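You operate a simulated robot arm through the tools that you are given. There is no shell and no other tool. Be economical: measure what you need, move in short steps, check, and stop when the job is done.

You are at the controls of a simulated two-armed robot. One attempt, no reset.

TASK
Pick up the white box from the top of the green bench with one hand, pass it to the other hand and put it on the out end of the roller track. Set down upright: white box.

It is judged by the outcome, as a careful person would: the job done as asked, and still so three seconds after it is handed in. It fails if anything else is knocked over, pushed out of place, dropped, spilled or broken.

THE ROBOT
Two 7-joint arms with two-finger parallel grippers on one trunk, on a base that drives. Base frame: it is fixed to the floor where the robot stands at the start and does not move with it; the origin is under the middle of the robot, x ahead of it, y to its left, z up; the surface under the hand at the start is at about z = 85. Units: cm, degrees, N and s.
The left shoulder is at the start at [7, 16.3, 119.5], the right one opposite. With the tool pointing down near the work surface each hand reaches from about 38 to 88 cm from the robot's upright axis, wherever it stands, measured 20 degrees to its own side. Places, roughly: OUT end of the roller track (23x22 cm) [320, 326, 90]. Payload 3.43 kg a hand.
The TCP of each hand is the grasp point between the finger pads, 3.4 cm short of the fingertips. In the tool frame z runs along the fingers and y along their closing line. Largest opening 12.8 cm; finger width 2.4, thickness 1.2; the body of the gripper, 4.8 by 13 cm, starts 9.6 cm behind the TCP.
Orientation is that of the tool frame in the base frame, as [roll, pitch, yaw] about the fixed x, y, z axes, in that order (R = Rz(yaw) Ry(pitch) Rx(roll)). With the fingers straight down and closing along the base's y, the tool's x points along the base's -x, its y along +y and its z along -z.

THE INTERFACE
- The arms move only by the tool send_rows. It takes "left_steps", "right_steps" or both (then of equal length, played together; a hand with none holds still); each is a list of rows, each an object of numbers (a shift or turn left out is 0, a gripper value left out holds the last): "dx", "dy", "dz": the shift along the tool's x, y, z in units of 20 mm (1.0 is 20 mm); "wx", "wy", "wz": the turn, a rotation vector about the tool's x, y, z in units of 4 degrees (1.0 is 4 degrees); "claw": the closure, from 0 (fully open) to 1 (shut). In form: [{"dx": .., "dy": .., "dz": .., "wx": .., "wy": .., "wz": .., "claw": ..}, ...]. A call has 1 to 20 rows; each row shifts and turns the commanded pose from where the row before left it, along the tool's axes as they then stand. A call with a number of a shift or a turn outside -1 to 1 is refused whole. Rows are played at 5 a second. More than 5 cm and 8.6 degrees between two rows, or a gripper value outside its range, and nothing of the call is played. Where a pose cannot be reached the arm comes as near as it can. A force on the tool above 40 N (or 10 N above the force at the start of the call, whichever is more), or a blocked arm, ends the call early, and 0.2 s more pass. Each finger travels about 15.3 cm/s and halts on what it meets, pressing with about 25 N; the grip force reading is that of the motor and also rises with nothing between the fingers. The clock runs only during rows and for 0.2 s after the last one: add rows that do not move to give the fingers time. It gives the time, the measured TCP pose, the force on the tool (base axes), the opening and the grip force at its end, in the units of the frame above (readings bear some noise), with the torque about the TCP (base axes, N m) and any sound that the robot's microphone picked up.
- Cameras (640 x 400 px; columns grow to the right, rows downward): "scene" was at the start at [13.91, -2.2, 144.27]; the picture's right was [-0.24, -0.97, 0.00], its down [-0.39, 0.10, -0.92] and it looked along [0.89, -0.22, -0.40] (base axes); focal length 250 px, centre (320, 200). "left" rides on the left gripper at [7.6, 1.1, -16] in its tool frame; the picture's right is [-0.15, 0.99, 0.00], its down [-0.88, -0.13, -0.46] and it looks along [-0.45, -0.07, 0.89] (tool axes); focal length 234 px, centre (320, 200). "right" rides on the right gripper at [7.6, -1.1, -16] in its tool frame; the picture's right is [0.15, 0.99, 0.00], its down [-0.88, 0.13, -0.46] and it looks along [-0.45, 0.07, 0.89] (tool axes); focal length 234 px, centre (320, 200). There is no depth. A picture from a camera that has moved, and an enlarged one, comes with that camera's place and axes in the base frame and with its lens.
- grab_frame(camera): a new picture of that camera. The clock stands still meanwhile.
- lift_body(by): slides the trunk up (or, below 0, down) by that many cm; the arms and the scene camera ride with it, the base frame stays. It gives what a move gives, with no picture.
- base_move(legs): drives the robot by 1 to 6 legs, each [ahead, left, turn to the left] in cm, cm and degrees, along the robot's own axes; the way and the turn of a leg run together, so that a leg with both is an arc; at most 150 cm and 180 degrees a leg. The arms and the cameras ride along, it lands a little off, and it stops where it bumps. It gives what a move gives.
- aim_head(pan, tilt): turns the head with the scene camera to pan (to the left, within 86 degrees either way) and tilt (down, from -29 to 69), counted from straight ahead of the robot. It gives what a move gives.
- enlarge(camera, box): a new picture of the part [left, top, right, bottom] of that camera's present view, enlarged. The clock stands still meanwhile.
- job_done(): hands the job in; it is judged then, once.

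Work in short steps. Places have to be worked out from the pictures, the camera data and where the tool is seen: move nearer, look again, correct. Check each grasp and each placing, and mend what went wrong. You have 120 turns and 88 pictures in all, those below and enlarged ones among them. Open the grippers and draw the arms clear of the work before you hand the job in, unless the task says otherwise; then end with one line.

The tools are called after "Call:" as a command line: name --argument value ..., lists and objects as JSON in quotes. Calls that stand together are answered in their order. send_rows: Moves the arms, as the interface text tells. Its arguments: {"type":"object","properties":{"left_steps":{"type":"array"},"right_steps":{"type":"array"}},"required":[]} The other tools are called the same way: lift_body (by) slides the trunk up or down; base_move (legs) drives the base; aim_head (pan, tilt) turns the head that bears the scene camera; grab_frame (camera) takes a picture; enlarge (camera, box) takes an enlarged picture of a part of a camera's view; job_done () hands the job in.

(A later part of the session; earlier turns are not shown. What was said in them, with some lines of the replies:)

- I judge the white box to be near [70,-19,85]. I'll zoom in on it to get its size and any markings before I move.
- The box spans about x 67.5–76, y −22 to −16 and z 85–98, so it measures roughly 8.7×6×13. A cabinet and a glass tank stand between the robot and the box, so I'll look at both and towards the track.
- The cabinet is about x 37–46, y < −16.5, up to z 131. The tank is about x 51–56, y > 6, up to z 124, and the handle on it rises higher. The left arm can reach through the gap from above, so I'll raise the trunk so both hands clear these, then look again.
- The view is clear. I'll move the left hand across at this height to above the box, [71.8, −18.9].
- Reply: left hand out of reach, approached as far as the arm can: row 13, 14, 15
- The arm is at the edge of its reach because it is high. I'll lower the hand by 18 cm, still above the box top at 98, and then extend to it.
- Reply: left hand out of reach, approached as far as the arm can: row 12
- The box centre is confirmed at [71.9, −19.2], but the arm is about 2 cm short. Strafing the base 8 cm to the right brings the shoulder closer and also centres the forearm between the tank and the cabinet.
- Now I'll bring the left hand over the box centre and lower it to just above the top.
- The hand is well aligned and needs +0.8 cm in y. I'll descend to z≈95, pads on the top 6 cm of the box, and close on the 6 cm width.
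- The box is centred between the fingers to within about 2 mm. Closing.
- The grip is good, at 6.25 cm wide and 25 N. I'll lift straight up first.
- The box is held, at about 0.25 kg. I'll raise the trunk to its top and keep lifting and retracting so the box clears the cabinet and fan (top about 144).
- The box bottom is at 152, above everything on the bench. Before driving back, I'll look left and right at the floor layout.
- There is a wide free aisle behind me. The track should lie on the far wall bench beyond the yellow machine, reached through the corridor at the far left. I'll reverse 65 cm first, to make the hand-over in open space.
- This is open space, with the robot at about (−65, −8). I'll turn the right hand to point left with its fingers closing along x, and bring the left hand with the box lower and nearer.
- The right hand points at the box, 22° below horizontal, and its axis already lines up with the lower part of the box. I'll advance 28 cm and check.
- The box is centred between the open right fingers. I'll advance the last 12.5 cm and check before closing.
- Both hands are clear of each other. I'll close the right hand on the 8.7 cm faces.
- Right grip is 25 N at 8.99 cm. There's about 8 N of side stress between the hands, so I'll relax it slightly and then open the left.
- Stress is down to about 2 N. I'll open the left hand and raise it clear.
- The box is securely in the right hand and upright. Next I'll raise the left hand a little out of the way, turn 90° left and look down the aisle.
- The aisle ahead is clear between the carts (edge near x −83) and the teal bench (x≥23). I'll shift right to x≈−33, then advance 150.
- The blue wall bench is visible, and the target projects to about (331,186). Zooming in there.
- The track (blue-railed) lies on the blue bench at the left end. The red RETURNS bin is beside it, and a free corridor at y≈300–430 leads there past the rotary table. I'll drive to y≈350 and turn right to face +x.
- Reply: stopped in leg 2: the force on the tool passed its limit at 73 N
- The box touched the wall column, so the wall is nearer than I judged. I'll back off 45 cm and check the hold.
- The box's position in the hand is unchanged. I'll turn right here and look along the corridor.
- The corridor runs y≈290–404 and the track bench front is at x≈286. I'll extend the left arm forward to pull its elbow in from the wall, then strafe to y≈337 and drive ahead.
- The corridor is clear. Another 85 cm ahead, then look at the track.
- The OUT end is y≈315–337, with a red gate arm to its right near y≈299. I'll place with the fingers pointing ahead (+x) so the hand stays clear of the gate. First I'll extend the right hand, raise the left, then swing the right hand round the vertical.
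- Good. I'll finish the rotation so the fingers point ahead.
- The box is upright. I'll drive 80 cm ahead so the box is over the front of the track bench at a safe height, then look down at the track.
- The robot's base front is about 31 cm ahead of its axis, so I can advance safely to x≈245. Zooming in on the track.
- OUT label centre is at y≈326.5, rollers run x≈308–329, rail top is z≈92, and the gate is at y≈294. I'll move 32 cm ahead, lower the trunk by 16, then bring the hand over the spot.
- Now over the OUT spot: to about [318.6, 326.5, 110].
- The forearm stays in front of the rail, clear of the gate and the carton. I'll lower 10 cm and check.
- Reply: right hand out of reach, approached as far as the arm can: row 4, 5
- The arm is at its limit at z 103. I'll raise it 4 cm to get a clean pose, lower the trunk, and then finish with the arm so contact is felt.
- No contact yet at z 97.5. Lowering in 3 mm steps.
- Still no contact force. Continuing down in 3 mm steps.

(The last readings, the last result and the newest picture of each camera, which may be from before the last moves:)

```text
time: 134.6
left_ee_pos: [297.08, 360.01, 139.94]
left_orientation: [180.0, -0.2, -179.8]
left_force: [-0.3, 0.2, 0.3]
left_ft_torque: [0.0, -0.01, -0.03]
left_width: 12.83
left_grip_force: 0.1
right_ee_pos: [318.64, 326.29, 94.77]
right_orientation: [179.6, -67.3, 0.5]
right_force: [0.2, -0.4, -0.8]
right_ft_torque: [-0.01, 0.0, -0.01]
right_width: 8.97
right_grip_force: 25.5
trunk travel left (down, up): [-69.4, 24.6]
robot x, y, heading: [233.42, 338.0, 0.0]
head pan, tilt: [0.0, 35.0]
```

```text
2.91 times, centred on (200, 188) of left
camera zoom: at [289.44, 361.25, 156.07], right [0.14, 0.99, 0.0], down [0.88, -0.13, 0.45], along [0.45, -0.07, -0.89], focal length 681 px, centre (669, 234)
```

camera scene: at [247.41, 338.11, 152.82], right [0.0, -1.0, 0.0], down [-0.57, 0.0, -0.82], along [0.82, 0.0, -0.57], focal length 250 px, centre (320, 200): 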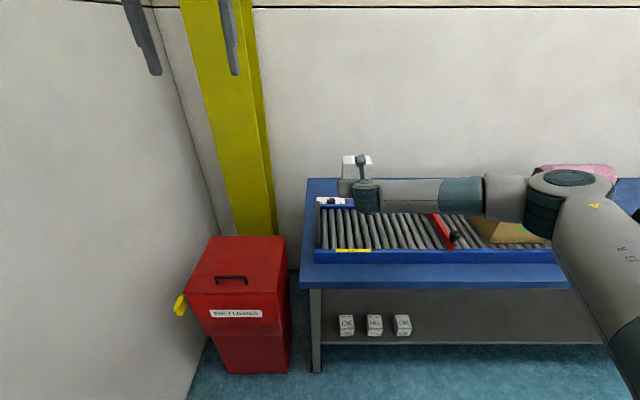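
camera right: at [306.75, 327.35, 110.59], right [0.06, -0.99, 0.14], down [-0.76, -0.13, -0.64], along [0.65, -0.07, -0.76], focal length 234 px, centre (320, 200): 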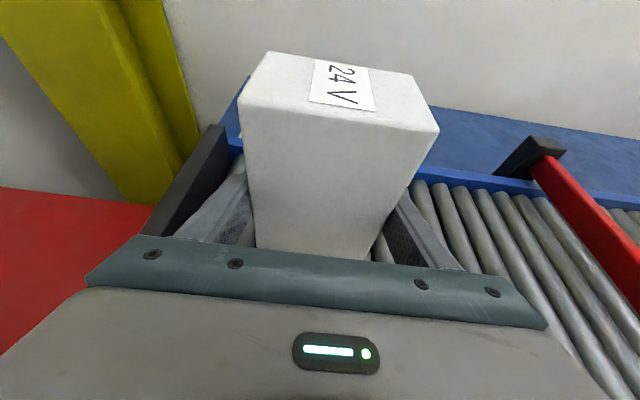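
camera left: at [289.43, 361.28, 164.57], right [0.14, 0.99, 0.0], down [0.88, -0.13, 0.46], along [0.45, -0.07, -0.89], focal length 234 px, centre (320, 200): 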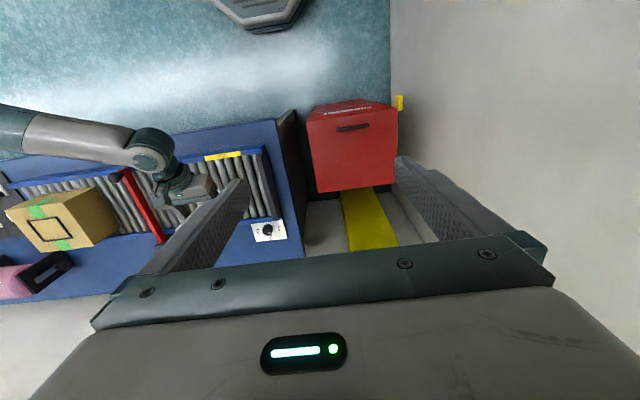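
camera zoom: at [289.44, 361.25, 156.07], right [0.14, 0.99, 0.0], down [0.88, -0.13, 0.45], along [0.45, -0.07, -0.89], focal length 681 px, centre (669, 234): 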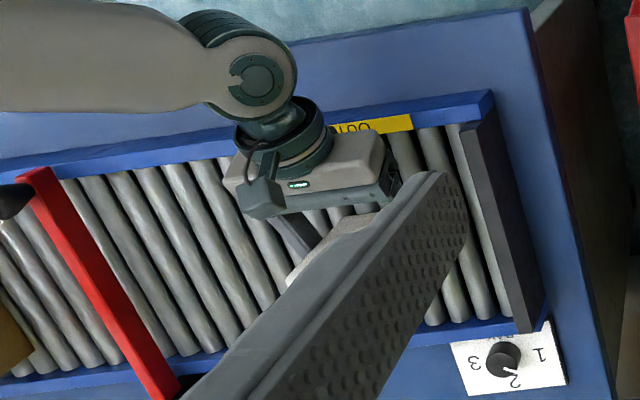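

Call:
send_rows --right_steps '[{"dx": -0.14, "dz": 0.057}, {}]'

Call:
send_rows --right_steps '[{"dx": -0.14, "dz": 0.057}, {}]'

```text
time: 135.2
left_ee_pos: [297.06, 360.05, 140.11]
left_orientation: [-180.0, 0.0, -179.8]
left_force: [0.1, 0.5, -0.2]
left_ft_torque: [0.0, 0.02, 0.04]
left_width: 12.8
left_grip_force: 0.1
right_ee_pos: [318.6, 326.39, 94.57]
right_orientation: [179.5, -67.3, 0.4]
right_force: [1.0, 0.3, 0.5]
right_ft_torque: [0.07, -0.05, -0.01]
right_width: 8.99
right_grip_force: 24.6
trunk travel left (down, up): [-69.4, 24.6]
robot x, y, heading: [233.46, 337.97, -0.0]
head pan, tilt: [0.0, 35.0]
```

```text
time: 135.8
left_ee_pos: [297.04, 360.06, 140.05]
left_orientation: [-179.9, -0.1, -179.7]
left_force: [0.7, -0.4, 0.3]
left_ft_torque: [-0.01, 0.03, 0.0]
left_width: 12.81
left_grip_force: 0.0
right_ee_pos: [318.57, 326.3, 94.41]
right_orientation: [179.4, -67.4, 0.5]
right_force: [0.5, 0.2, 0.2]
right_ft_torque: [0.08, -0.06, -0.02]
right_width: 8.96
right_grip_force: 24.7
right hand out of reach, approached as far as the arm can: row 1
trunk travel left (down, up): [-69.4, 24.6]
robot x, y, heading: [233.64, 338.21, -0.2]
head pan, tilt: [0.0, 35.0]
```

The arm limit is reached again, and small torques suggest first contact. I'll continue with tiny trunk steps.

Call:
lift_body --by -0.3

Call:
enlarge --camera "right" --box '[200, 30, 460, 270]'

```text
time: 136.3
left_ee_pos: [296.85, 360.03, 139.8]
left_orientation: [-180.0, 0.0, -179.8]
left_force: [-0.4, 0.2, 0.5]
left_ft_torque: [-0.02, -0.01, -0.02]
left_width: 12.82
left_grip_force: 0.1
right_ee_pos: [318.59, 326.3, 94.56]
right_orientation: [179.5, -67.5, 0.4]
right_force: [0.3, 0.1, 7.1]
right_ft_torque: [0.48, -0.38, -0.02]
right_width: 8.95
right_grip_force: 25.4
trunk travel left (down, up): [-69.1, 24.9]
robot x, y, heading: [233.53, 338.03, 0.0]
head pan, tilt: [0.0, 35.0]
```

```text
1.67 times, centred on (330, 150) of right
camera zoom: at [306.57, 327.43, 107.54], right [0.05, -0.99, 0.14], down [-0.76, -0.13, -0.64], along [0.65, -0.07, -0.76], focal length 390 px, centre (303, 283)
```

zoom: 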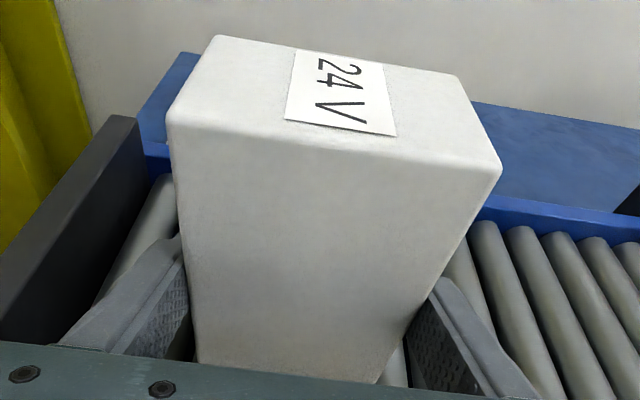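

Contact: 7 N upward, with the box level to within about half a degree. I'll open the fingers slowly and watch that the box stays.

Call:
send_rows --right_steps '[{"claw": 0.28}, {"claw": 0.24}, {"claw": 0.2}, {"claw": 0.1}, {"claw": 0}, {"claw": 0}]'

Call:
grab_frame --camera "right"

```text
time: 137.7
left_ee_pos: [296.95, 360.05, 139.65]
left_orientation: [180.0, 0.0, -179.8]
left_force: [0.5, -0.2, 0.4]
left_ft_torque: [0.01, -0.06, -0.04]
left_width: 12.83
left_grip_force: 0.1
right_ee_pos: [318.48, 326.15, 94.26]
right_orientation: [179.3, -67.2, 0.5]
right_force: [-0.1, 0.4, 0.5]
right_ft_torque: [0.0, 0.01, 0.01]
right_width: 12.81
right_grip_force: 0.0
trunk travel left (down, up): [-69.1, 24.9]
robot x, y, heading: [233.16, 338.03, -0.0]
head pan, tilt: [0.0, 35.0]
```

```text
26 pictures are left
camera right: at [306.63, 327.43, 107.32], right [0.06, -0.99, 0.14], down [-0.76, -0.13, -0.64], along [0.65, -0.07, -0.76], focal length 234 px, centre (320, 200)
```

right: 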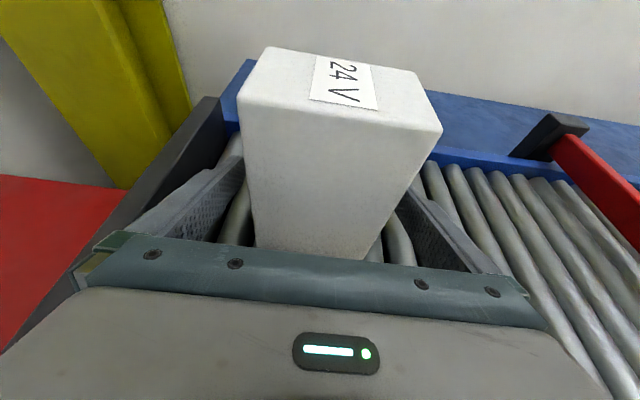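

The box stands free and upright. I'll draw the hand straight back along its finger axis.

Call:
send_rows --right_steps '[{"dz": -0.6}, {"dz": -0.8}, {"dz": -0.8}, {"dz": -0.8}, {"dz": -0.8}, {"dz": -0.8}, {"dz": -0.8}, {"dz": -0.4, "dx": 0.8}, {"dx": 1}, {"dx": 1}, {"dx": 1}, {"dx": 1}, {}]'

Call:
grab_frame --camera "right"

Call:
grab_frame --camera "scene"

```text
time: 140.5
left_ee_pos: [296.9, 360.18, 139.72]
left_orientation: [-180.0, 0.0, -179.8]
left_force: [0.6, -0.9, -1.2]
left_ft_torque: [-0.01, -0.01, 0.02]
left_width: 12.8
left_grip_force: 0.0
right_ee_pos: [311.51, 326.32, 107.53]
right_orientation: [179.4, -67.2, 0.5]
right_force: [0.1, 0.2, 0.4]
right_ft_torque: [-0.01, -0.01, 0.0]
right_width: 12.8
right_grip_force: 0.1
trunk travel left (down, up): [-69.1, 24.9]
robot x, y, heading: [233.29, 337.96, 0.1]
head pan, tilt: [0.0, 35.0]
```

```text
25 pictures are left
camera right: at [299.58, 327.49, 120.65], right [0.05, -0.99, 0.14], down [-0.76, -0.13, -0.64], along [0.65, -0.07, -0.76], focal length 234 px, centre (320, 200)
```

right: 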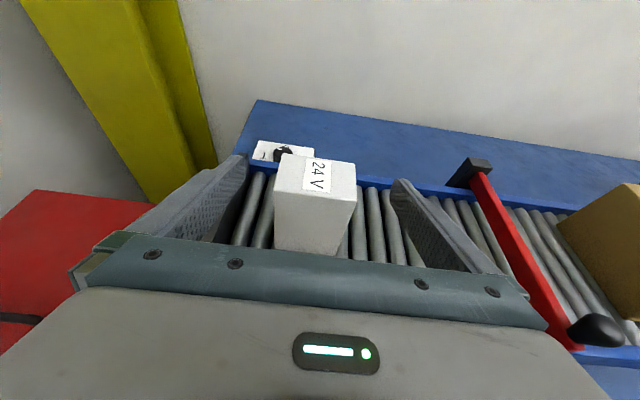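

```text
24 pictures are left
camera scene: at [247.36, 338.11, 144.03], right [0.0, -1.0, 0.0], down [-0.57, 0.0, -0.82], along [0.82, 0.0, -0.57], focal length 250 px, centre (320, 200)
```

scene: 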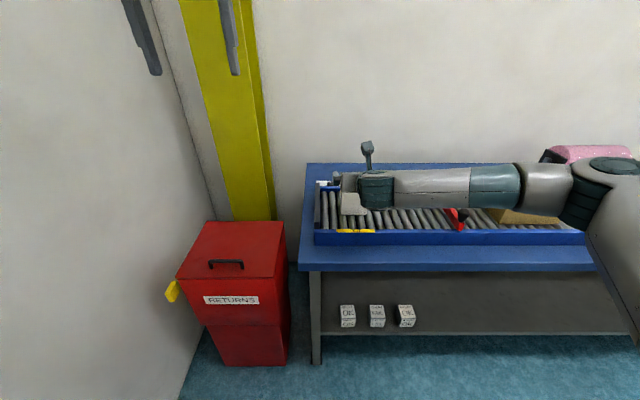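

The box stands on the OUT end. The fingertips are just short of it, so I'll raise the trunk and back the robot away, then check.

Call:
lift_body --by 22

Call:
base_move --legs '[[-25, 0, 0]]'

Call:
send_rows --right_steps '[{"dy": 1}, {"dy": 1}, {"dy": 1}, {"dy": 1}, {"dy": 1}, {"dy": 1}, {"dy": 1}, {"dy": 1}, {}]'

Call:
grab_frame --camera "scene"

Call:
enlarge --camera "scene" --box '[290, 140, 450, 240]'

```text
time: 142.8
left_ee_pos: [297.05, 359.99, 161.79]
left_orientation: [180.0, 0.0, -179.8]
left_force: [-0.3, 0.7, -0.5]
left_ft_torque: [0.02, -0.01, -0.01]
left_width: 12.79
left_grip_force: 0.1
right_ee_pos: [311.44, 326.44, 129.55]
right_orientation: [179.5, -67.4, 0.5]
right_force: [-1.4, -0.2, 0.5]
right_ft_torque: [0.04, -0.03, -0.01]
right_width: 12.79
right_grip_force: 0.1
trunk travel left (down, up): [-91.1, 2.9]
robot x, y, heading: [233.68, 338.13, 0.0]
head pan, tilt: [0.0, 35.0]
```

```text
time: 144.7
left_ee_pos: [272.45, 360.05, 161.57]
left_orientation: [180.0, -0.2, -179.8]
left_force: [0.8, -1.0, -0.3]
left_ft_torque: [-0.01, 0.07, 0.03]
left_width: 12.82
left_grip_force: 0.0
right_ee_pos: [286.81, 326.5, 129.28]
right_orientation: [179.4, -67.0, 0.5]
right_force: [0.5, -0.4, -0.2]
right_ft_torque: [-0.01, -0.01, -0.06]
right_width: 12.79
right_grip_force: 0.0
trunk travel left (down, up): [-91.1, 2.9]
robot x, y, heading: [208.74, 338.3, -0.1]
head pan, tilt: [0.0, 35.0]
```

```text
time: 146.7
left_ee_pos: [272.12, 360.09, 161.76]
left_orientation: [180.0, -0.1, -179.8]
left_force: [0.4, 0.0, -0.6]
left_ft_torque: [-0.02, 0.01, 0.0]
left_width: 12.77
left_grip_force: 0.0
right_ee_pos: [286.52, 310.36, 129.64]
right_orientation: [179.5, -67.4, 0.5]
right_force: [-0.5, 0.5, 0.7]
right_ft_torque: [0.02, -0.02, 0.0]
right_width: 12.82
right_grip_force: 0.1
trunk travel left (down, up): [-91.1, 2.9]
robot x, y, heading: [208.28, 338.1, -0.0]
head pan, tilt: [0.0, 35.0]
```

```text
23 pictures are left
camera scene: at [222.44, 338.14, 166.03], right [0.0, -1.0, 0.0], down [-0.57, 0.0, -0.82], along [0.82, 0.0, -0.57], focal length 250 px, centre (320, 200)
```

scene: 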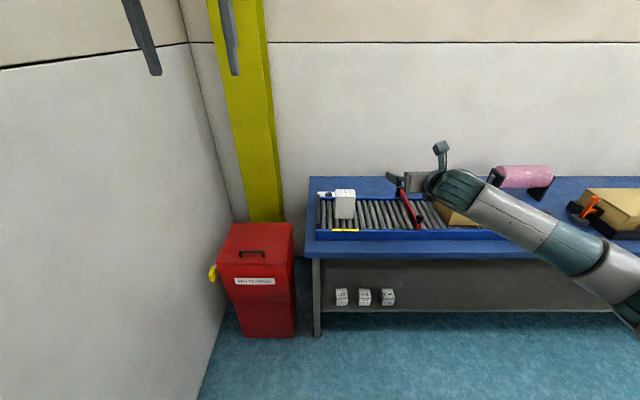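

```text
4.00 times, centred on (370, 190) of scene
camera zoom: at [222.44, 338.14, 166.03], right [0.0, -1.0, 0.0], down [-0.57, 0.0, -0.82], along [0.82, 0.0, -0.57], focal length 1002 px, centre (120, 240)
```

zoom: 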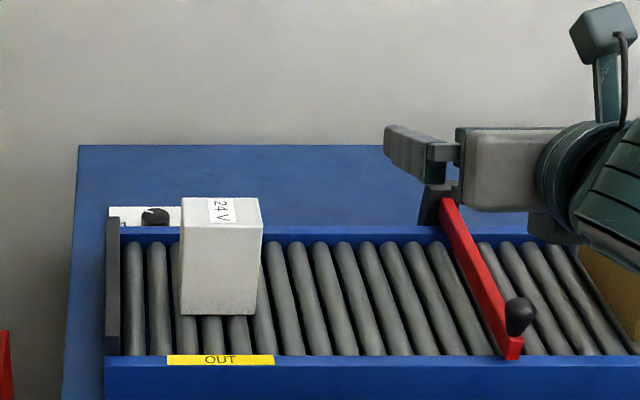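

The white box stands upright and still on the OUT end, the gate and carton are where they were, and both grippers are open and clear. Handing in.

Call:
job_done

```text
The job is handed in.
```

The white box was picked up with the left hand, passed to the right, and set upright on the OUT end of the roller track. On the way the box bumped a wall column, but it stayed in the grip and I saw nothing else moved.
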